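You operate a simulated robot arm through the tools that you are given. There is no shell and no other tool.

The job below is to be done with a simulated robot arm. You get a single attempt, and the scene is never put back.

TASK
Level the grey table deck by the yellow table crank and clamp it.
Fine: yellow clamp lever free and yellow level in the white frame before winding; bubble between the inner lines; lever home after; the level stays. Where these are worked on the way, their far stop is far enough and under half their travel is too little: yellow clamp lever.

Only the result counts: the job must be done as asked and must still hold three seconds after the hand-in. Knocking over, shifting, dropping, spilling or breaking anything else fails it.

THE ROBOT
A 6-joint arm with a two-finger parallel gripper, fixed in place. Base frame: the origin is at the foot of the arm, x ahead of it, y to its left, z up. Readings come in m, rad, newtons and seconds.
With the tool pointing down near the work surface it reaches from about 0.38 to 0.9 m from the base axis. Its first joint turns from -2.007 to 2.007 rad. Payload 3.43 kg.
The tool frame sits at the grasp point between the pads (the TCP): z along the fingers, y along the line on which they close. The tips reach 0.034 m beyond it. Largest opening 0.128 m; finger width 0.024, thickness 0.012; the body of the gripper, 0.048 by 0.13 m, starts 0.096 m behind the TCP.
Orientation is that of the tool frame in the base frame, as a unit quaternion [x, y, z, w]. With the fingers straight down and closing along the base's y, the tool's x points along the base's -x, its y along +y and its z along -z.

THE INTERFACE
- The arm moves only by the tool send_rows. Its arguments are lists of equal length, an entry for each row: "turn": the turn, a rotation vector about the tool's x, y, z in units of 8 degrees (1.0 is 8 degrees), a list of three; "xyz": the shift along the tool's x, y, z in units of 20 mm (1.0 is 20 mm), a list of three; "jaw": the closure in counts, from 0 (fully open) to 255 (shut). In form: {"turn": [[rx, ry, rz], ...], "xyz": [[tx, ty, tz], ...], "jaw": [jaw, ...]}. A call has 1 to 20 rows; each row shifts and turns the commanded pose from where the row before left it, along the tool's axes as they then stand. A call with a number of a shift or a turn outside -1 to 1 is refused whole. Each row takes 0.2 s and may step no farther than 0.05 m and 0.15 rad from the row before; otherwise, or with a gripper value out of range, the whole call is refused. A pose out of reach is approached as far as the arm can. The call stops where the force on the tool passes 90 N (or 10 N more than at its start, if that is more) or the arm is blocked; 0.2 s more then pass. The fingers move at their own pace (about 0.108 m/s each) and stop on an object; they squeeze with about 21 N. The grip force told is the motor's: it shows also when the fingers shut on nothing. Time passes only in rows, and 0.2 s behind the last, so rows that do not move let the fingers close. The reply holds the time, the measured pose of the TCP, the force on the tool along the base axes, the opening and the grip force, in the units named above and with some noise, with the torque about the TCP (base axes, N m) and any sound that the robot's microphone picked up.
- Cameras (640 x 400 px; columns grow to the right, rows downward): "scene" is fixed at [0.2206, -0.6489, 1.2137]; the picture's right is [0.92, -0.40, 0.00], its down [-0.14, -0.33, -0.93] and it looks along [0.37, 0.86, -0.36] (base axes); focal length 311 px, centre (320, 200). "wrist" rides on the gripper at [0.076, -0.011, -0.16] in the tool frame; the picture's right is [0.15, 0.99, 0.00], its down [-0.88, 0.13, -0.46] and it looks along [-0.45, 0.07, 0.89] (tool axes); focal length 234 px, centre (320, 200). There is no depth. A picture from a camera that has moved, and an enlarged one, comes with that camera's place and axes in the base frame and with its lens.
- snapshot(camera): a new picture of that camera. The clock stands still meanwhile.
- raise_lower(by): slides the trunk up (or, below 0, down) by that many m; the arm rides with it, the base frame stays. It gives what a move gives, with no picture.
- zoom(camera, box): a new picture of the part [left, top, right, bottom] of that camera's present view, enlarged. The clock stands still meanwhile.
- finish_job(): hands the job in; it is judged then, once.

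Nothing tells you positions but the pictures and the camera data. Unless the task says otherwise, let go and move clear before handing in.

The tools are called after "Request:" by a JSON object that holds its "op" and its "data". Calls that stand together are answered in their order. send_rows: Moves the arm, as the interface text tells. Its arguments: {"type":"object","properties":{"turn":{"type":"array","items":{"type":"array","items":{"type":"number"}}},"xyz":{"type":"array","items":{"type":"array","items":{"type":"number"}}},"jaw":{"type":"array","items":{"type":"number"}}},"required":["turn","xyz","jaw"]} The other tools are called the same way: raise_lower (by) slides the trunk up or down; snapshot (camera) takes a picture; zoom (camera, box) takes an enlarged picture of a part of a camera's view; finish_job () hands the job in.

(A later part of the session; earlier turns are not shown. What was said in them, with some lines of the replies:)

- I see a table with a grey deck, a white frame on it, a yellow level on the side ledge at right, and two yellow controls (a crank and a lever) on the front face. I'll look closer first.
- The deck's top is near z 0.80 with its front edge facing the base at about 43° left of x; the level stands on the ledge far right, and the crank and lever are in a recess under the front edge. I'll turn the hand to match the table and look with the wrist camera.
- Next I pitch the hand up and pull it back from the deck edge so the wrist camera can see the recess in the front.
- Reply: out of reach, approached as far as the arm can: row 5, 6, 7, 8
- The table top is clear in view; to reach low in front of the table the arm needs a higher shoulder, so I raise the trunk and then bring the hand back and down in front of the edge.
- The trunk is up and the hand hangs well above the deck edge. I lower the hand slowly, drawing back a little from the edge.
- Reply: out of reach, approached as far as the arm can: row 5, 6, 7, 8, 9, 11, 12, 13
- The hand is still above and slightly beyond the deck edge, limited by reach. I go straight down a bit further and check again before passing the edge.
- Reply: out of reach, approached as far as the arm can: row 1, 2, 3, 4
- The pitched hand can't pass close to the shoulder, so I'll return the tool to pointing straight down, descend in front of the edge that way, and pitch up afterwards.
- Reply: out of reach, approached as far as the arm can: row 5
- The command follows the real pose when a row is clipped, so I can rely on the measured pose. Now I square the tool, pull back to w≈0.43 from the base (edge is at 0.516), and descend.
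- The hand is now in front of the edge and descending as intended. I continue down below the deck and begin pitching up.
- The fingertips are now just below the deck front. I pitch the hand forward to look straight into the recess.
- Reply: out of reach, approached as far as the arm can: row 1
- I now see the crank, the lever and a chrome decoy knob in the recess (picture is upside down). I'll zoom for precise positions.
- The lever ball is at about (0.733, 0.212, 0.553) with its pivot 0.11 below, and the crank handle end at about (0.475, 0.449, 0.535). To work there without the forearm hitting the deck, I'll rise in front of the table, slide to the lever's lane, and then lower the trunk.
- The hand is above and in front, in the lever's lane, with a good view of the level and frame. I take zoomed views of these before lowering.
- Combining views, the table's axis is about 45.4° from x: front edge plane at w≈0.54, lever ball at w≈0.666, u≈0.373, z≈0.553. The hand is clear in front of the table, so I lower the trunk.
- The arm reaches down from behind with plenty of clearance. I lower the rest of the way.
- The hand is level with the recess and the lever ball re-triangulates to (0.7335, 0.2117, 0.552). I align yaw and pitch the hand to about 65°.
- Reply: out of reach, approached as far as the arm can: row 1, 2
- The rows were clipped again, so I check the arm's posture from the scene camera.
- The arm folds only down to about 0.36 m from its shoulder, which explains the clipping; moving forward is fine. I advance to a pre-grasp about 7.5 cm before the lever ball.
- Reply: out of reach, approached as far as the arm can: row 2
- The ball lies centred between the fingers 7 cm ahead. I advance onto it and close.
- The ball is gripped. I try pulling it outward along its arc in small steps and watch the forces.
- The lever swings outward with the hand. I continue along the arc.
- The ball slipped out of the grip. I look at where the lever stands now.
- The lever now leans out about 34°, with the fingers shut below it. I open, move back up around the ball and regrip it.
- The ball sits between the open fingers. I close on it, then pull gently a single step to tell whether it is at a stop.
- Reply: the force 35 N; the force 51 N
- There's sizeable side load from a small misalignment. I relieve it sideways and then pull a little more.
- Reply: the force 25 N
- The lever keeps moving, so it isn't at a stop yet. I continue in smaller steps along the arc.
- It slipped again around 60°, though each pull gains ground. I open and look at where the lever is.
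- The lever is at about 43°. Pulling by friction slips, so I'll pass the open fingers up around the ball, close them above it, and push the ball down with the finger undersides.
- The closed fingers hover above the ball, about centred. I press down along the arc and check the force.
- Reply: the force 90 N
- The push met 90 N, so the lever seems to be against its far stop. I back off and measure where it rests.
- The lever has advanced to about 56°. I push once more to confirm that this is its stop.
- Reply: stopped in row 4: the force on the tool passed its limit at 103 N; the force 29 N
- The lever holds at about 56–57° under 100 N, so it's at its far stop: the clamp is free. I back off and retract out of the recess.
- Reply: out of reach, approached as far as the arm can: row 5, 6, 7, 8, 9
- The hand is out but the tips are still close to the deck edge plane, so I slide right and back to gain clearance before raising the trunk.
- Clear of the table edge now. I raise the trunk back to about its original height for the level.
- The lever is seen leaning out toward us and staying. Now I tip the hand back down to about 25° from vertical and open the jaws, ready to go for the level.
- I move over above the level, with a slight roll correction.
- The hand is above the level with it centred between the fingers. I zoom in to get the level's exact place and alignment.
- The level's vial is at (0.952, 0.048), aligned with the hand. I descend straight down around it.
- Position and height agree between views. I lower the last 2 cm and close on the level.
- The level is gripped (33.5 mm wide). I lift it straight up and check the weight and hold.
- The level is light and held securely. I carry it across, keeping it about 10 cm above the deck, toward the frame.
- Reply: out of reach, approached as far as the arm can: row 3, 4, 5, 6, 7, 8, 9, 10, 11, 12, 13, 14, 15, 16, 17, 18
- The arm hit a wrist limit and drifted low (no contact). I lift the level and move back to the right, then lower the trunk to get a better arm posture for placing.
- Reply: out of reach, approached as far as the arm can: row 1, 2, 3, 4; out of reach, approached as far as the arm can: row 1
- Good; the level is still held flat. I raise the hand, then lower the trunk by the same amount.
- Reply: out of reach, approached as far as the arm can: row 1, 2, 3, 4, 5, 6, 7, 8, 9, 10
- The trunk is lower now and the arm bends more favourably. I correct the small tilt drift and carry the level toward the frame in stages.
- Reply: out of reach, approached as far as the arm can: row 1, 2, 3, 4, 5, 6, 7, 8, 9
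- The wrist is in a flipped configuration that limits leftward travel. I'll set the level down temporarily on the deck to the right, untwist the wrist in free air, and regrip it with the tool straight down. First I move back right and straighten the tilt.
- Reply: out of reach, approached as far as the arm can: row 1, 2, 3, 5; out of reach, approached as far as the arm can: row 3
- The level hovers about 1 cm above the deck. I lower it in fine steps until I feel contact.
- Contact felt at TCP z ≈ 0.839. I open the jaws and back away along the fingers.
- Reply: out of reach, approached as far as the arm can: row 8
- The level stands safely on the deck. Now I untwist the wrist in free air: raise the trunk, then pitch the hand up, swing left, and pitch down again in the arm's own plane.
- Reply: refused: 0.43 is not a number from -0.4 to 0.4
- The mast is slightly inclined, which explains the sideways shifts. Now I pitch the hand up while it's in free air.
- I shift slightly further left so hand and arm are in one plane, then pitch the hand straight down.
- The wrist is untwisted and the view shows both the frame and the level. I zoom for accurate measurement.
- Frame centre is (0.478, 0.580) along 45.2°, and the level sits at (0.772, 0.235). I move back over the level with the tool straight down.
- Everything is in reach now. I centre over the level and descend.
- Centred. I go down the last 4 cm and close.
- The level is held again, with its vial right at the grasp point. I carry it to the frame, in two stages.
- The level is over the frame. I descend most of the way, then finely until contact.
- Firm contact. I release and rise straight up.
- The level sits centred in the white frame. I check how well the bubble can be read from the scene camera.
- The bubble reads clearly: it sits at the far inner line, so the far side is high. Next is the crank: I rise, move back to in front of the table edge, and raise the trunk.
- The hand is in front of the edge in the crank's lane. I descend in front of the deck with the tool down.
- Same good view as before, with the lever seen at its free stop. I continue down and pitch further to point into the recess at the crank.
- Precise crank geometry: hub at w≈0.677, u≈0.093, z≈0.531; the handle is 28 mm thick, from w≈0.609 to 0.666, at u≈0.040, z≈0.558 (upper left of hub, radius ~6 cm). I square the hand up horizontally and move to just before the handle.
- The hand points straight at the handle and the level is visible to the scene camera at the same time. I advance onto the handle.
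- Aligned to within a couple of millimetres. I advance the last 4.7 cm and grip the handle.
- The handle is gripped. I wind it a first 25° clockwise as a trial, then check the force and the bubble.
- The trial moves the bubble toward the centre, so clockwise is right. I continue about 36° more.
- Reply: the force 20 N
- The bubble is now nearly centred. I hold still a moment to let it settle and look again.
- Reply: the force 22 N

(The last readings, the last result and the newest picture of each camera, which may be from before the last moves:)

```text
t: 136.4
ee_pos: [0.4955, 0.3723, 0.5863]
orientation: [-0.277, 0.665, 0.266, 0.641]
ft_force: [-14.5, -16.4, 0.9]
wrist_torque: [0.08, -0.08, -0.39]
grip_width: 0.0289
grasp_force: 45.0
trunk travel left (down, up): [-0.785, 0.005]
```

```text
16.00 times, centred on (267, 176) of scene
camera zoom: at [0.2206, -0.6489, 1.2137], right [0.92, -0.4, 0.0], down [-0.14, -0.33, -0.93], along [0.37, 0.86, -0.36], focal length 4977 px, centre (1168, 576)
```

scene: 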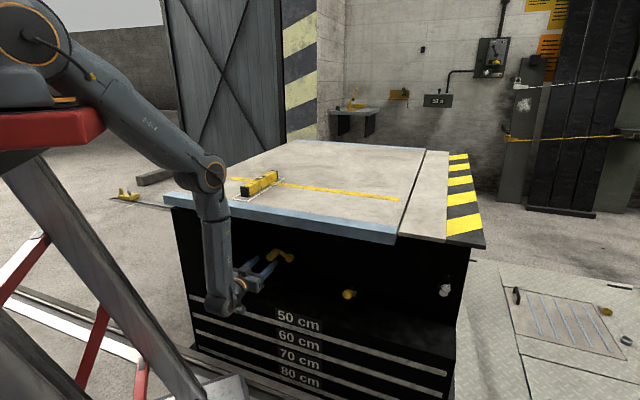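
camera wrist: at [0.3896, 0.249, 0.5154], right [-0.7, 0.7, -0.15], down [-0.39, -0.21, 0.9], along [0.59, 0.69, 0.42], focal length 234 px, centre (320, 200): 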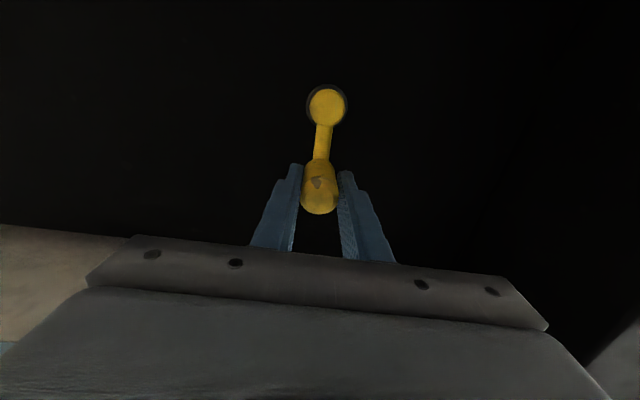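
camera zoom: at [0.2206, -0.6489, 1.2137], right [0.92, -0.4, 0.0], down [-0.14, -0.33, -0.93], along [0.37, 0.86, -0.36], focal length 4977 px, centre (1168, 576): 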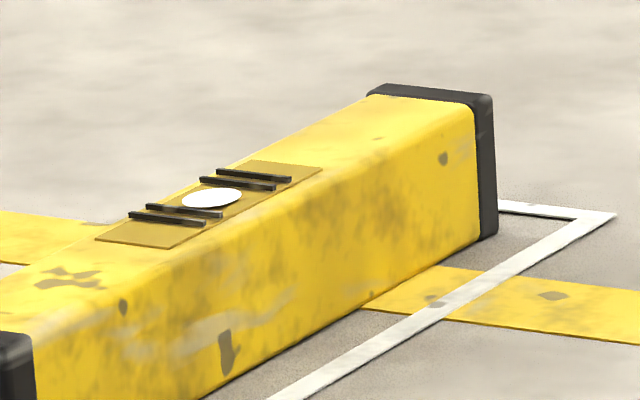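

The bubble is settled midway between the inner lines. I open the jaws gently and withdraw straight back from the handle.

Request:
{"op": "send_rows", "data": {"turn": [[0, 0, 0], [0, 0, 0], [0, 0, 0], [0, 0, 0], [0, 0, 0], [0, 0, 0], [0, 0, 0], [0, 0, 0]], "xyz": [[0, 0, 0], [0, 0, 0], [0, 0, 0], [0, 0, -0.5], [0, 0, -0.9], [0, 0, -0.9], [0, 0, -0.9], [0, 0, -0.9]], "jaw": [180, 130, 110, 110, 110, 110, 110, 110]}}

Request:
{"op": "snapshot", "data": {"camera": "wrist"}}

Request:
{"op": "zoom", "data": {"camera": "scene", "box": [258, 171, 276, 182]}}

```text
t: 138.2
ee_pos: [0.4384, 0.3142, 0.5888]
orientation: [-0.277, 0.664, 0.267, 0.641]
ft_force: [-0.4, 0.6, -0.2]
wrist_torque: [0.0, 0.03, 0.0]
grip_width: 0.0727
grasp_force: 0.0
trunk travel left (down, up): [-0.785, 0.005]
```

```text
taken
camera wrist: at [0.3319, 0.1917, 0.5183], right [-0.71, 0.69, -0.15], down [-0.39, -0.21, 0.9], along [0.59, 0.69, 0.42], focal length 234 px, centre (320, 200)
```

wrist: 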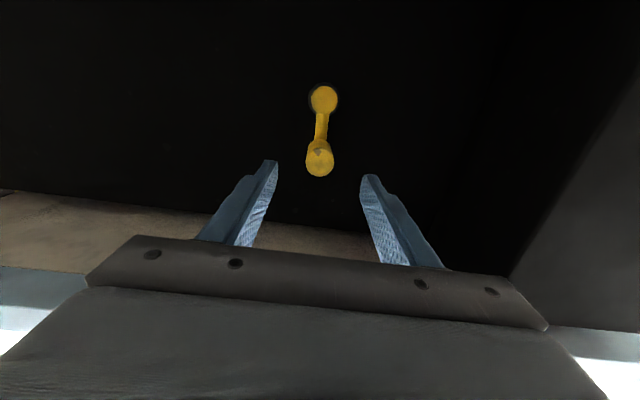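

```text
16.00 times, centred on (267, 176) of scene
camera zoom: at [0.2206, -0.6489, 1.2137], right [0.92, -0.4, 0.0], down [-0.14, -0.33, -0.93], along [0.37, 0.86, -0.36], focal length 4977 px, centre (1168, 576)
```

zoom: 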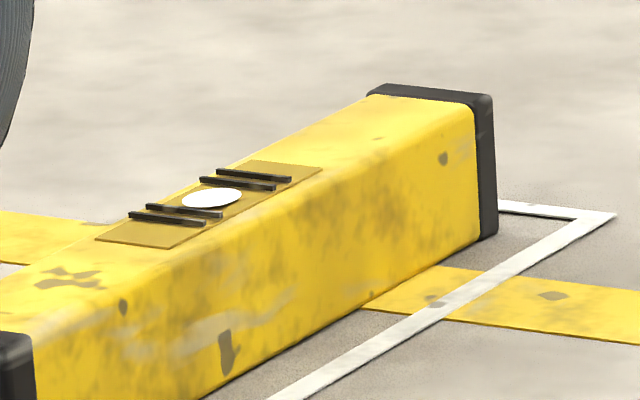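

Level and crank are undisturbed. I withdraw fully from the recess and slide right to the lever's lane, staying in front of the table.

Request:
{"op": "send_rows", "data": {"turn": [[0, 0, 0], [0, 0, 0], [0, 0, 0], [0, 0, 0], [0, 0, 0], [0, 0, 0], [0, 0, 0], [0, 0, 0], [0, 0, 0], [0, 0, 0], [0, 0, 0], [0, 0, 0], [0, 0, 0], [0, 0, 0], [0, 0, 0], [0, 0, 0], [0, 0, 0], [0, 0, 0], [0, 0, 0]], "xyz": [[0, 0, -1], [0, 0, -1], [0, -0.3, -1], [0, -0.6, -1], [0, -0.9, -0.8], [0, -1, -0.2], [0, -1, 0], [0, -1, 0], [0, -1, 0], [0, -1, 0], [0, -1, 0], [0, -1, 0], [0, -1, 0], [0, -1, 0], [0, -1, 0], [0, -1, 0], [0, -1, 0], [0, -0.5, 0], [0, 0, 0]], "jaw": [110, 110, 110, 110, 110, 180, 255, 255, 255, 255, 255, 255, 255, 255, 255, 255, 255, 255, 255]}}

Request:
{"op": "snapshot", "data": {"camera": "scene"}}

Request:
{"op": "snapshot", "data": {"camera": "wrist"}}

```text
t: 142.2
ee_pos: [0.5726, 0.0413, 0.5936]
orientation: [-0.276, 0.664, 0.266, 0.642]
ft_force: [-1.0, -0.8, -0.7]
wrist_torque: [-0.01, 0.03, -0.01]
grip_width: 0.0
grasp_force: 21.2
trunk travel left (down, up): [-0.785, 0.005]
```

```text
taken
```

scene: 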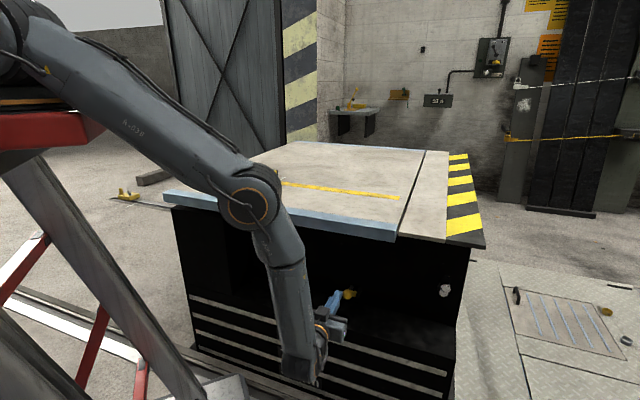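

```text
taken
camera wrist: at [0.4658, -0.0819, 0.5221], right [-0.71, 0.69, -0.15], down [-0.39, -0.21, 0.9], along [0.59, 0.69, 0.42], focal length 234 px, centre (320, 200)
```

wrist: 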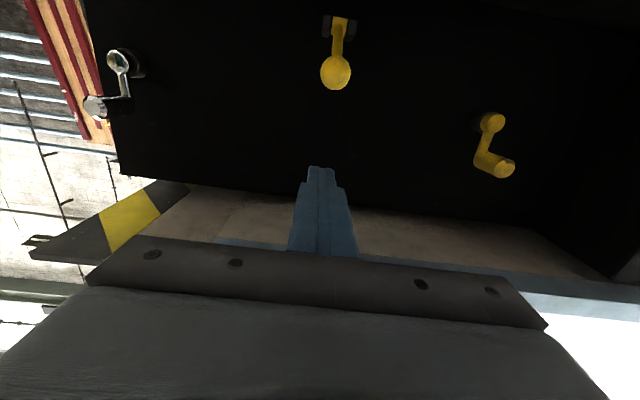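

I'm in front of the lever, which rests at its free stop (ball at w≈0.568, z≈0.50). I lower the trunk somewhat so I can push the lever up and in with the closed fingers.

Request:
{"op": "raise_lower", "data": {"by": -0.17}}

Request:
{"op": "snapshot", "data": {"camera": "wrist"}}

Request:
{"op": "snapshot", "data": {"camera": "scene"}}

```text
t: 144.1
ee_pos: [0.5727, 0.0421, 0.4228]
orientation: [-0.276, 0.664, 0.266, 0.642]
ft_force: [-0.4, 0.0, 0.5]
wrist_torque: [0.0, 0.0, 0.0]
grip_width: 0.0
grasp_force: 21.1
trunk travel left (down, up): [-0.615, 0.175]
```

```text
taken
camera wrist: at [0.4651, -0.0811, 0.3522], right [-0.71, 0.69, -0.15], down [-0.39, -0.21, 0.9], along [0.59, 0.69, 0.42], focal length 234 px, centre (320, 200)
```

wrist: 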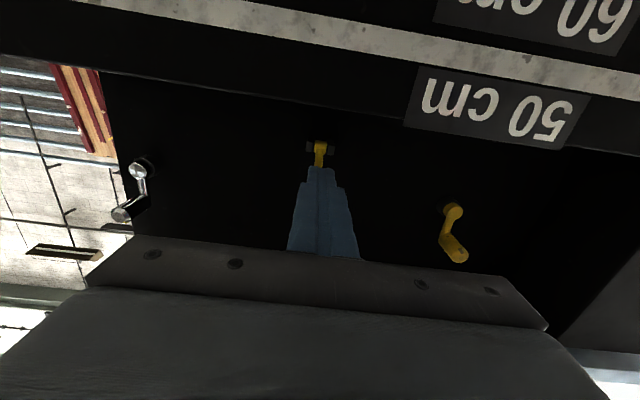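

```text
taken
```

scene: 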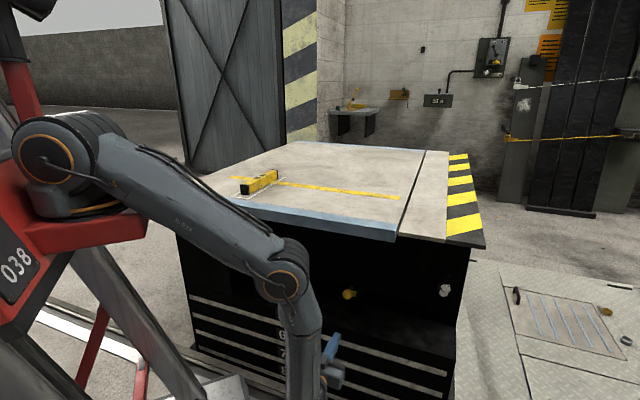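

The level is visible to the scene camera here too. I bring the closed fingertips to just below and in front of the ball.

Request:
{"op": "send_rows", "data": {"turn": [[0, 0, 0], [0, 0, 0], [0, 0, 0], [0, 0, 0], [0, 0, 0]], "xyz": [[-0.45, 0.057, 0.84], [-0.45, 0.057, 0.84], [-0.45, 0.057, 0.84], [-0.45, 0.057, 0.84], [-0.45, 0.057, 0.84]], "jaw": [255, 255, 255, 255, 255]}}

Request:
{"op": "snapshot", "data": {"camera": "wrist"}}

Request:
{"op": "zoom", "data": {"camera": "scene", "box": [300, 260, 400, 330]}}

```text
t: 145.3
ee_pos: [0.6289, 0.106, 0.4658]
orientation: [-0.276, 0.664, 0.267, 0.641]
ft_force: [0.2, 0.5, 1.0]
wrist_torque: [0.0, 0.0, -0.04]
grip_width: 0.0
grasp_force: 20.6
trunk travel left (down, up): [-0.615, 0.175]
```

```text
taken
camera wrist: at [0.5206, -0.0161, 0.3945], right [-0.7, 0.69, -0.15], down [-0.39, -0.21, 0.9], along [0.59, 0.69, 0.42], focal length 234 px, centre (320, 200)
```

wrist: 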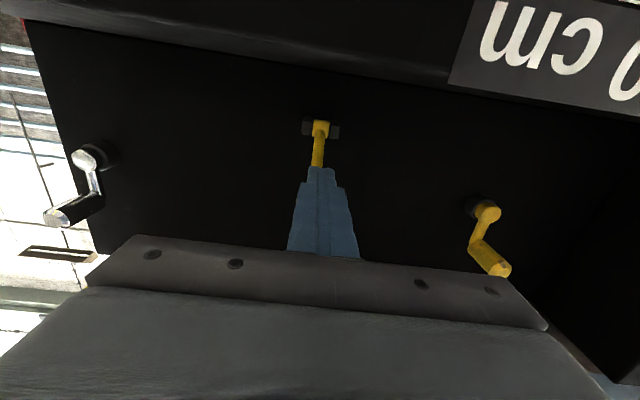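

```text
5.71 times, centred on (350, 295) of scene
camera zoom: at [0.2206, -0.6489, 1.2137], right [0.92, -0.4, 0.0], down [-0.14, -0.33, -0.93], along [0.37, 0.86, -0.36], focal length 1777 px, centre (149, -343)
```

zoom: 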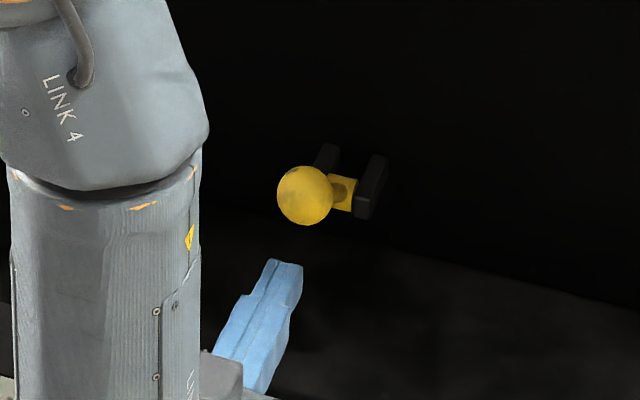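

The tips are just below the ball, centred on it. I push up and inward along the arc.

Request:
{"op": "send_rows", "data": {"turn": [[0, 0, 0], [0, 0, 0], [0, 0, 0]], "xyz": [[-0.6, 0, 0.45], [-0.6, 0, 0.31], [-0.555, 0, 0.38]], "jaw": [255, 255, 255]}}

Request:
{"op": "zoom", "data": {"camera": "scene", "box": [300, 260, 400, 330]}}

Request:
{"op": "snapshot", "data": {"camera": "wrist"}}

```text
t: 146.1
ee_pos: [0.644, 0.1234, 0.4991]
orientation: [-0.276, 0.663, 0.267, 0.642]
ft_force: [-0.5, -0.1, 0.7]
wrist_torque: [0.0, 0.01, 0.01]
grip_width: 0.0001
grasp_force: 20.9
trunk travel left (down, up): [-0.615, 0.175]
```

```text
5.71 times, centred on (350, 295) of scene
camera zoom: at [0.2206, -0.6489, 1.2137], right [0.92, -0.4, 0.0], down [-0.14, -0.33, -0.93], along [0.37, 0.86, -0.36], focal length 1777 px, centre (149, -343)
```

zoom: 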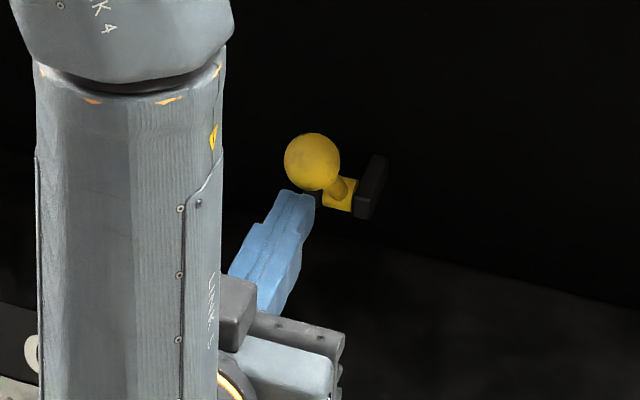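

```text
taken
camera wrist: at [0.537, 0.0009, 0.4288], right [-0.7, 0.69, -0.15], down [-0.39, -0.21, 0.9], along [0.59, 0.69, 0.42], focal length 234 px, centre (320, 200)
```

wrist: 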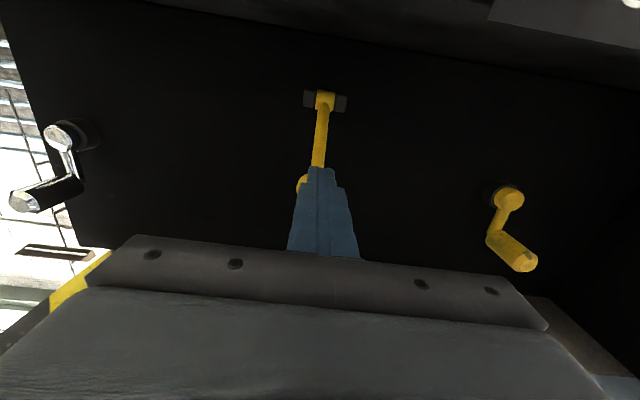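

The lever follows (now ~45°) with little force. I continue up the arc.

Request:
{"op": "send_rows", "data": {"turn": [[0, 0, 0], [0, 0, 0], [0, 0, 0]], "xyz": [[-0.53, 0, 0.42], [-0.47, 0, 0.48], [-0.42, 0, 0.52]], "jaw": [255, 255, 255]}}

Request:
{"op": "zoom", "data": {"camera": "scene", "box": [300, 260, 400, 330]}}

Request:
{"op": "snapshot", "data": {"camera": "wrist"}}

```text
t: 146.9
ee_pos: [0.6658, 0.1446, 0.5272]
orientation: [-0.276, 0.664, 0.267, 0.642]
ft_force: [-0.1, 0.0, -0.3]
wrist_torque: [0.04, 0.04, 0.0]
grip_width: 0.0
grasp_force: 20.7
trunk travel left (down, up): [-0.615, 0.175]
```

```text
5.71 times, centred on (350, 295) of scene
camera zoom: at [0.2206, -0.6489, 1.2137], right [0.92, -0.4, 0.0], down [-0.14, -0.33, -0.93], along [0.37, 0.86, -0.36], focal length 1777 px, centre (149, -343)
```

zoom: 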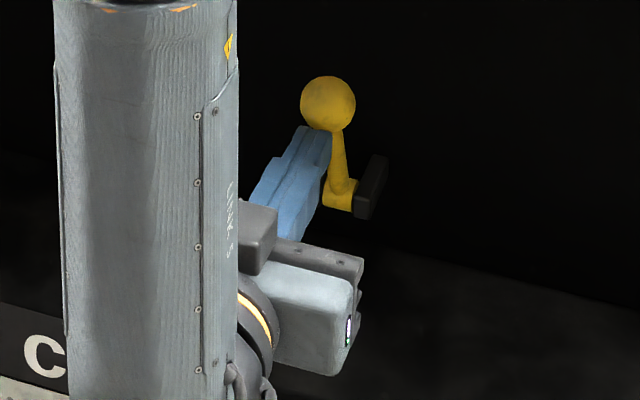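

```text
taken
camera wrist: at [0.5593, 0.0217, 0.4557], right [-0.7, 0.69, -0.15], down [-0.39, -0.21, 0.9], along [0.59, 0.69, 0.42], focal length 234 px, centre (320, 200)
```

wrist: 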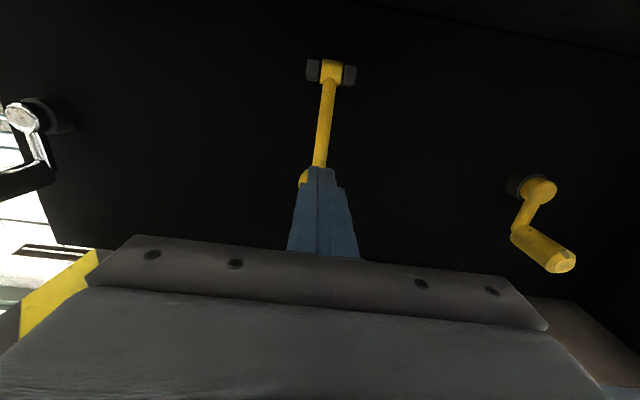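

The lever is at about 25° now. I back off slightly, raise the tips to ball height, and push it straight inward to its home stop.

Request:
{"op": "send_rows", "data": {"turn": [[0, 0, 0], [0, 0, 0], [0, 0, 0], [0, 0, 0], [0, 0, 0], [0, 0, 0], [0, 0, 0]], "xyz": [[0, 0, -0.8], [0, 0, -0.7], [-0.55, 0, 0], [-0.5, 0, 0], [-0.02, 0, 0.7], [-0.02, 0, 0.7], [-0.02, 0, 0.6]], "jaw": [255, 255, 255, 255, 255, 255, 255]}}

Request:
{"op": "zoom", "data": {"camera": "scene", "box": [300, 260, 400, 330]}}

Request:
{"op": "snapshot", "data": {"camera": "wrist"}}

```text
t: 148.5
ee_pos: [0.6732, 0.1528, 0.5496]
orientation: [-0.277, 0.664, 0.267, 0.641]
ft_force: [0.1, -0.4, 0.9]
wrist_torque: [0.02, -0.02, -0.01]
grip_width: 0.0
grasp_force: 21.6
trunk travel left (down, up): [-0.615, 0.175]
```

```text
5.71 times, centred on (350, 295) of scene
camera zoom: at [0.2206, -0.6489, 1.2137], right [0.92, -0.4, 0.0], down [-0.14, -0.33, -0.93], along [0.37, 0.86, -0.36], focal length 1777 px, centre (149, -343)
```

zoom: 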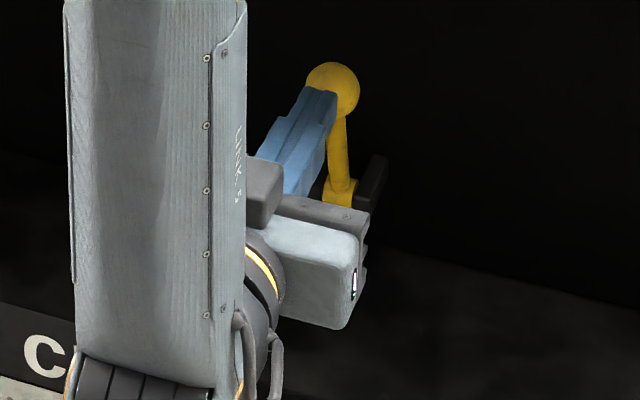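

```text
taken
camera wrist: at [0.5663, 0.0293, 0.4782], right [-0.71, 0.69, -0.15], down [-0.39, -0.21, 0.9], along [0.59, 0.69, 0.42], focal length 234 px, centre (320, 200)
```

wrist: 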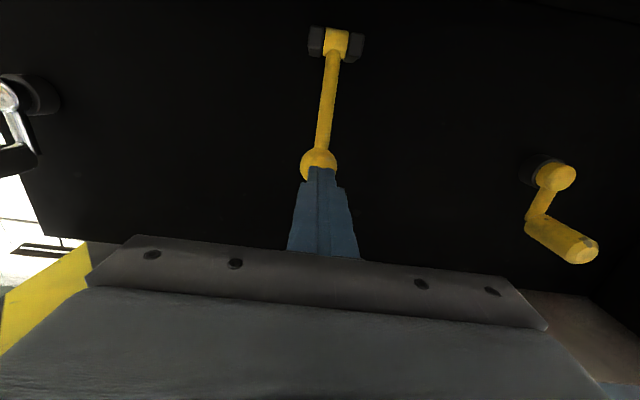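

The tips press on the ball's front. I push on toward home.

Request:
{"op": "send_rows", "data": {"turn": [[0, 0, 0], [0, 0, 0], [0, 0, 0]], "xyz": [[-0.03, 0, 0.5], [-0.03, 0, 0.5], [-0.03, 0, 0.4]], "jaw": [255, 255, 255]}}

Request:
{"op": "zoom", "data": {"camera": "scene", "box": [300, 250, 400, 320]}}

Request:
{"op": "snapshot", "data": {"camera": "wrist"}}

```text
t: 149.3
ee_pos: [0.6932, 0.1711, 0.5496]
orientation: [-0.276, 0.664, 0.266, 0.642]
ft_force: [-1.0, -0.1, 0.2]
wrist_torque: [-0.02, -0.02, -0.03]
grip_width: 0.0
grasp_force: 21.5
trunk travel left (down, up): [-0.615, 0.175]
```

```text
5.71 times, centred on (350, 285) of scene
camera zoom: at [0.2206, -0.6489, 1.2137], right [0.92, -0.4, 0.0], down [-0.14, -0.33, -0.93], along [0.37, 0.86, -0.36], focal length 1777 px, centre (149, -286)
```

zoom: 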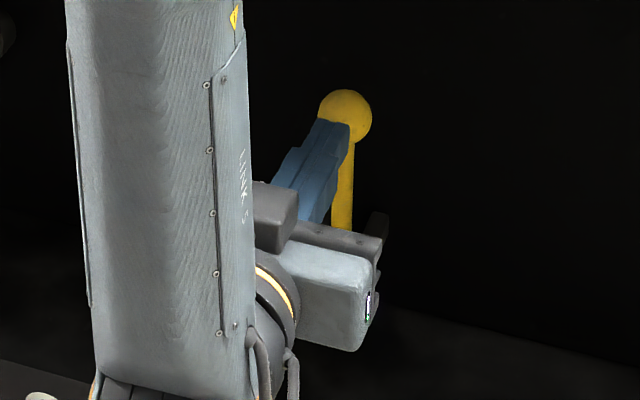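

```text
taken
camera wrist: at [0.5864, 0.0497, 0.4789], right [-0.7, 0.69, -0.15], down [-0.39, -0.21, 0.9], along [0.59, 0.69, 0.42], focal length 234 px, centre (320, 200)
```

wrist: 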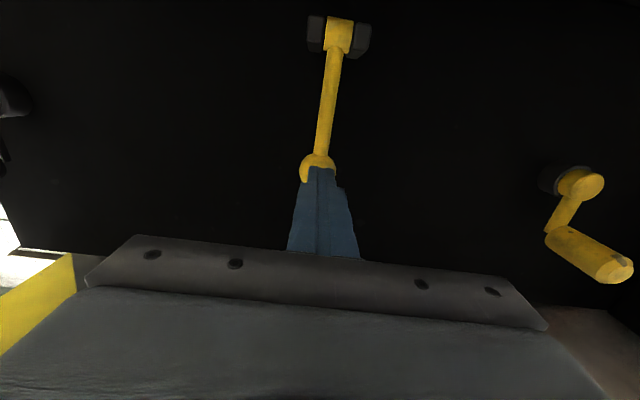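

The lever is nearly upright. I press further until it meets its stop.

Request:
{"op": "send_rows", "data": {"turn": [[0, 0, 0], [0, 0, 0]], "xyz": [[-0.02, 0, 0.3], [-0.02, 0, 0.3]], "jaw": [255, 255]}}

Request:
{"op": "send_rows", "data": {"turn": [[0, 0, 0], [0, 0, 0]], "xyz": [[-0.02, 0, 0.3], [-0.02, 0, 0.3]], "jaw": [255, 255]}}

Request:
{"op": "snapshot", "data": {"camera": "wrist"}}

Request:
{"op": "zoom", "data": {"camera": "scene", "box": [300, 250, 400, 320]}}

```text
t: 149.9
ee_pos: [0.6989, 0.1767, 0.5498]
orientation: [-0.275, 0.665, 0.267, 0.641]
ft_force: [-42.6, -37.9, 16.3]
wrist_torque: [0.13, -0.68, 0.09]
grip_width: 0.0002
grasp_force: 21.2
trunk travel left (down, up): [-0.615, 0.175]
```

```text
t: 150.3
ee_pos: [0.699, 0.178, 0.5494]
orientation: [-0.272, 0.665, 0.268, 0.642]
ft_force: [-47.7, -58.6, 30.1]
wrist_torque: [0.79, -0.71, -0.36]
grip_width: 0.0
grasp_force: 20.5
trunk travel left (down, up): [-0.615, 0.175]
stopped in row 1: the force on the tool passed its limit at 101 N (the readings are from after the stop); the commanded pose is now the measured one
```

```text
taken
camera wrist: at [0.5914, 0.0561, 0.4781], right [-0.7, 0.7, -0.14], down [-0.39, -0.21, 0.9], along [0.6, 0.68, 0.42], focal length 234 px, centre (320, 200)
```

wrist: 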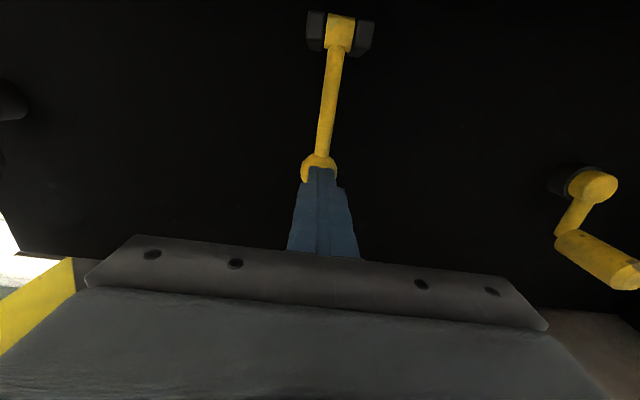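

```text
5.71 times, centred on (350, 285) of scene
camera zoom: at [0.2206, -0.6489, 1.2137], right [0.92, -0.4, 0.0], down [-0.14, -0.33, -0.93], along [0.37, 0.86, -0.36], focal length 1777 px, centre (149, -286)
```

zoom: 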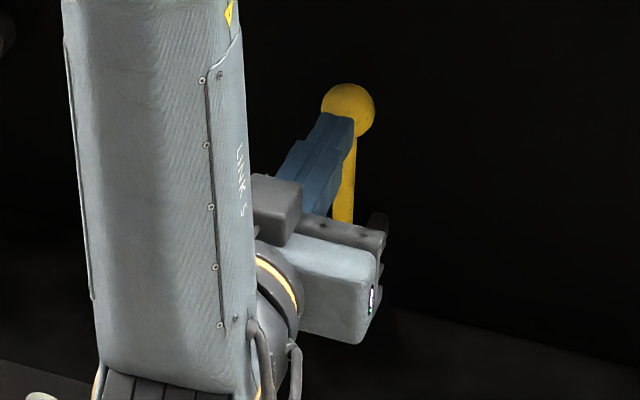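

The lever is home against its stop, exactly where it began. I withdraw and check the bubble again.

Request:
{"op": "send_rows", "data": {"turn": [[0, 0, 0], [0, 0, 0], [0, 0, 0], [0, 0, 0], [0, 0, 0], [0, 0, 0], [0, 0, 0], [0, 0, 0], [0, 0, 0]], "xyz": [[0, 0, -0.6], [0, 0, -1], [0, 0, -1], [0, 0, -1], [0, 0, -1], [0, 0, -1], [0, 0, -1], [0, 0, -1], [0, 0, 0]], "jaw": [255, 255, 255, 255, 255, 255, 255, 255, 255]}}

Request:
{"op": "snapshot", "data": {"camera": "scene"}}

Request:
{"op": "zoom", "data": {"camera": "scene", "box": [258, 171, 276, 182]}}

Request:
{"op": "snapshot", "data": {"camera": "wrist"}}

```text
t: 152.3
ee_pos: [0.5941, 0.0755, 0.555]
orientation: [-0.275, 0.665, 0.268, 0.64]
ft_force: [0.9, -0.4, -0.4]
wrist_torque: [-0.02, 0.02, 0.0]
grip_width: 0.0
grasp_force: 20.7
trunk travel left (down, up): [-0.615, 0.175]
```

```text
taken
```

scene: 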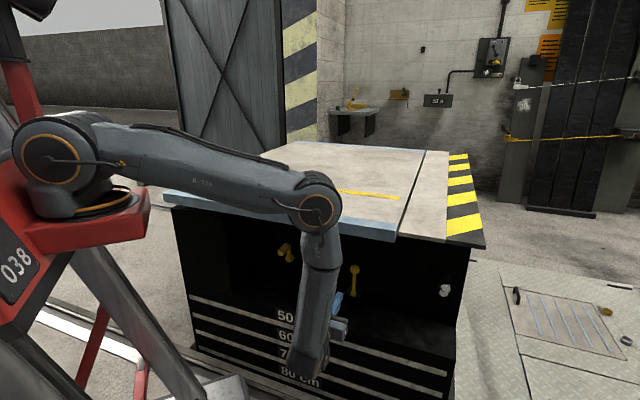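

```text
16.00 times, centred on (267, 176) of scene
camera zoom: at [0.2206, -0.6489, 1.2137], right [0.92, -0.4, 0.0], down [-0.14, -0.33, -0.93], along [0.37, 0.86, -0.36], focal length 4977 px, centre (1168, 576)
```

zoom: 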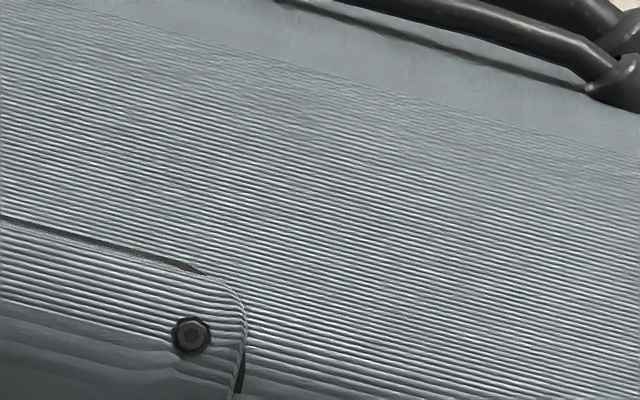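

```text
taken
camera wrist: at [0.4869, -0.0478, 0.4846], right [-0.71, 0.69, -0.14], down [-0.39, -0.21, 0.9], along [0.59, 0.69, 0.42], focal length 234 px, centre (320, 200)
```

wrist: 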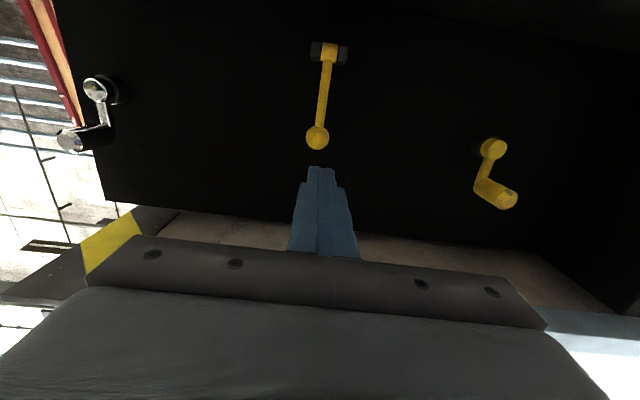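

The upper arm blocks the view of the level. I lower the hand in front of the table to clear the line of sight.

Request:
{"op": "send_rows", "data": {"turn": [[0, 0, 0], [0, 0, 0], [0, 0, 0], [0, 0, 0], [0, 0, 0], [0, 0, 0], [0, 0, 0]], "xyz": [[0, 0, -0.8], [0.5, 0, -0.5], [1, 0, 0], [1, 0, 0], [1, 0, 0], [1, 0, 0], [1, 0, 0]], "jaw": [255, 255, 255, 255, 255, 255, 255]}}

Request:
{"op": "snapshot", "data": {"camera": "scene"}}

Request:
{"op": "zoom", "data": {"camera": "scene", "box": [258, 171, 276, 182]}}

Request:
{"op": "zoom", "data": {"camera": "scene", "box": [260, 230, 410, 330]}}

```text
t: 153.9
ee_pos: [0.572, 0.053, 0.4447]
orientation: [-0.276, 0.665, 0.268, 0.64]
ft_force: [-0.4, -0.9, -0.2]
wrist_torque: [0.0, 0.02, -0.02]
grip_width: 0.0
grasp_force: 20.7
trunk travel left (down, up): [-0.615, 0.175]
```

```text
taken
```

scene: 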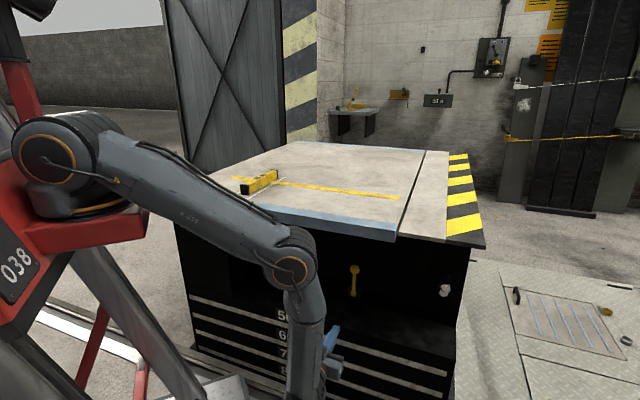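

```text
16.00 times, centred on (267, 176) of scene
camera zoom: at [0.2206, -0.6489, 1.2137], right [0.92, -0.4, 0.0], down [-0.14, -0.33, -0.93], along [0.37, 0.86, -0.36], focal length 4977 px, centre (1168, 576)
```

zoom: 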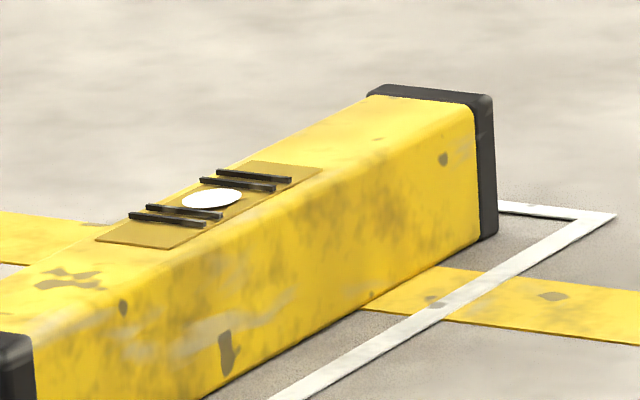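

```text
4.00 times, centred on (335, 280) of scene
camera zoom: at [0.2206, -0.6489, 1.2137], right [0.92, -0.4, 0.0], down [-0.14, -0.33, -0.93], along [0.37, 0.86, -0.36], focal length 1244 px, centre (260, -120)
```

zoom: 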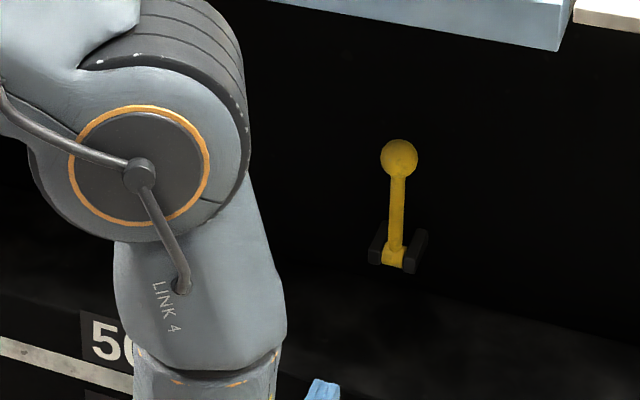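

The bubble sits midway between the inner lines, the level is in its frame, and the lever is back exactly at its original upright home position. The hand holds nothing and stands clear in front of the table, so I hand in.

Request:
{"op": "finish_job", "data": {}}

```text
The job is handed in.
```

The deck is levelled and clamped, and I've handed the job in; I don't have the verdict.

- **Clamp lever:** I swung it out to its far stop before winding. It didn't move under about 100 N. Afterwards I pushed it back until it met its home stop at about 100 N, and it matches its starting position in the camera view.
- **Level:** It stands centred in the white frame. On the way I set it down once on the deck, because the wrist reached a joint limit, and then regripped it.
- **Crank:** About 60° clockwise brought the bubble to the middle between the inner lines. It was still there after I clamped the lever and moved away.

The gripper is empty and the hand is clear in front of the table. I touched nothing apart from the lever, the level and the crank.
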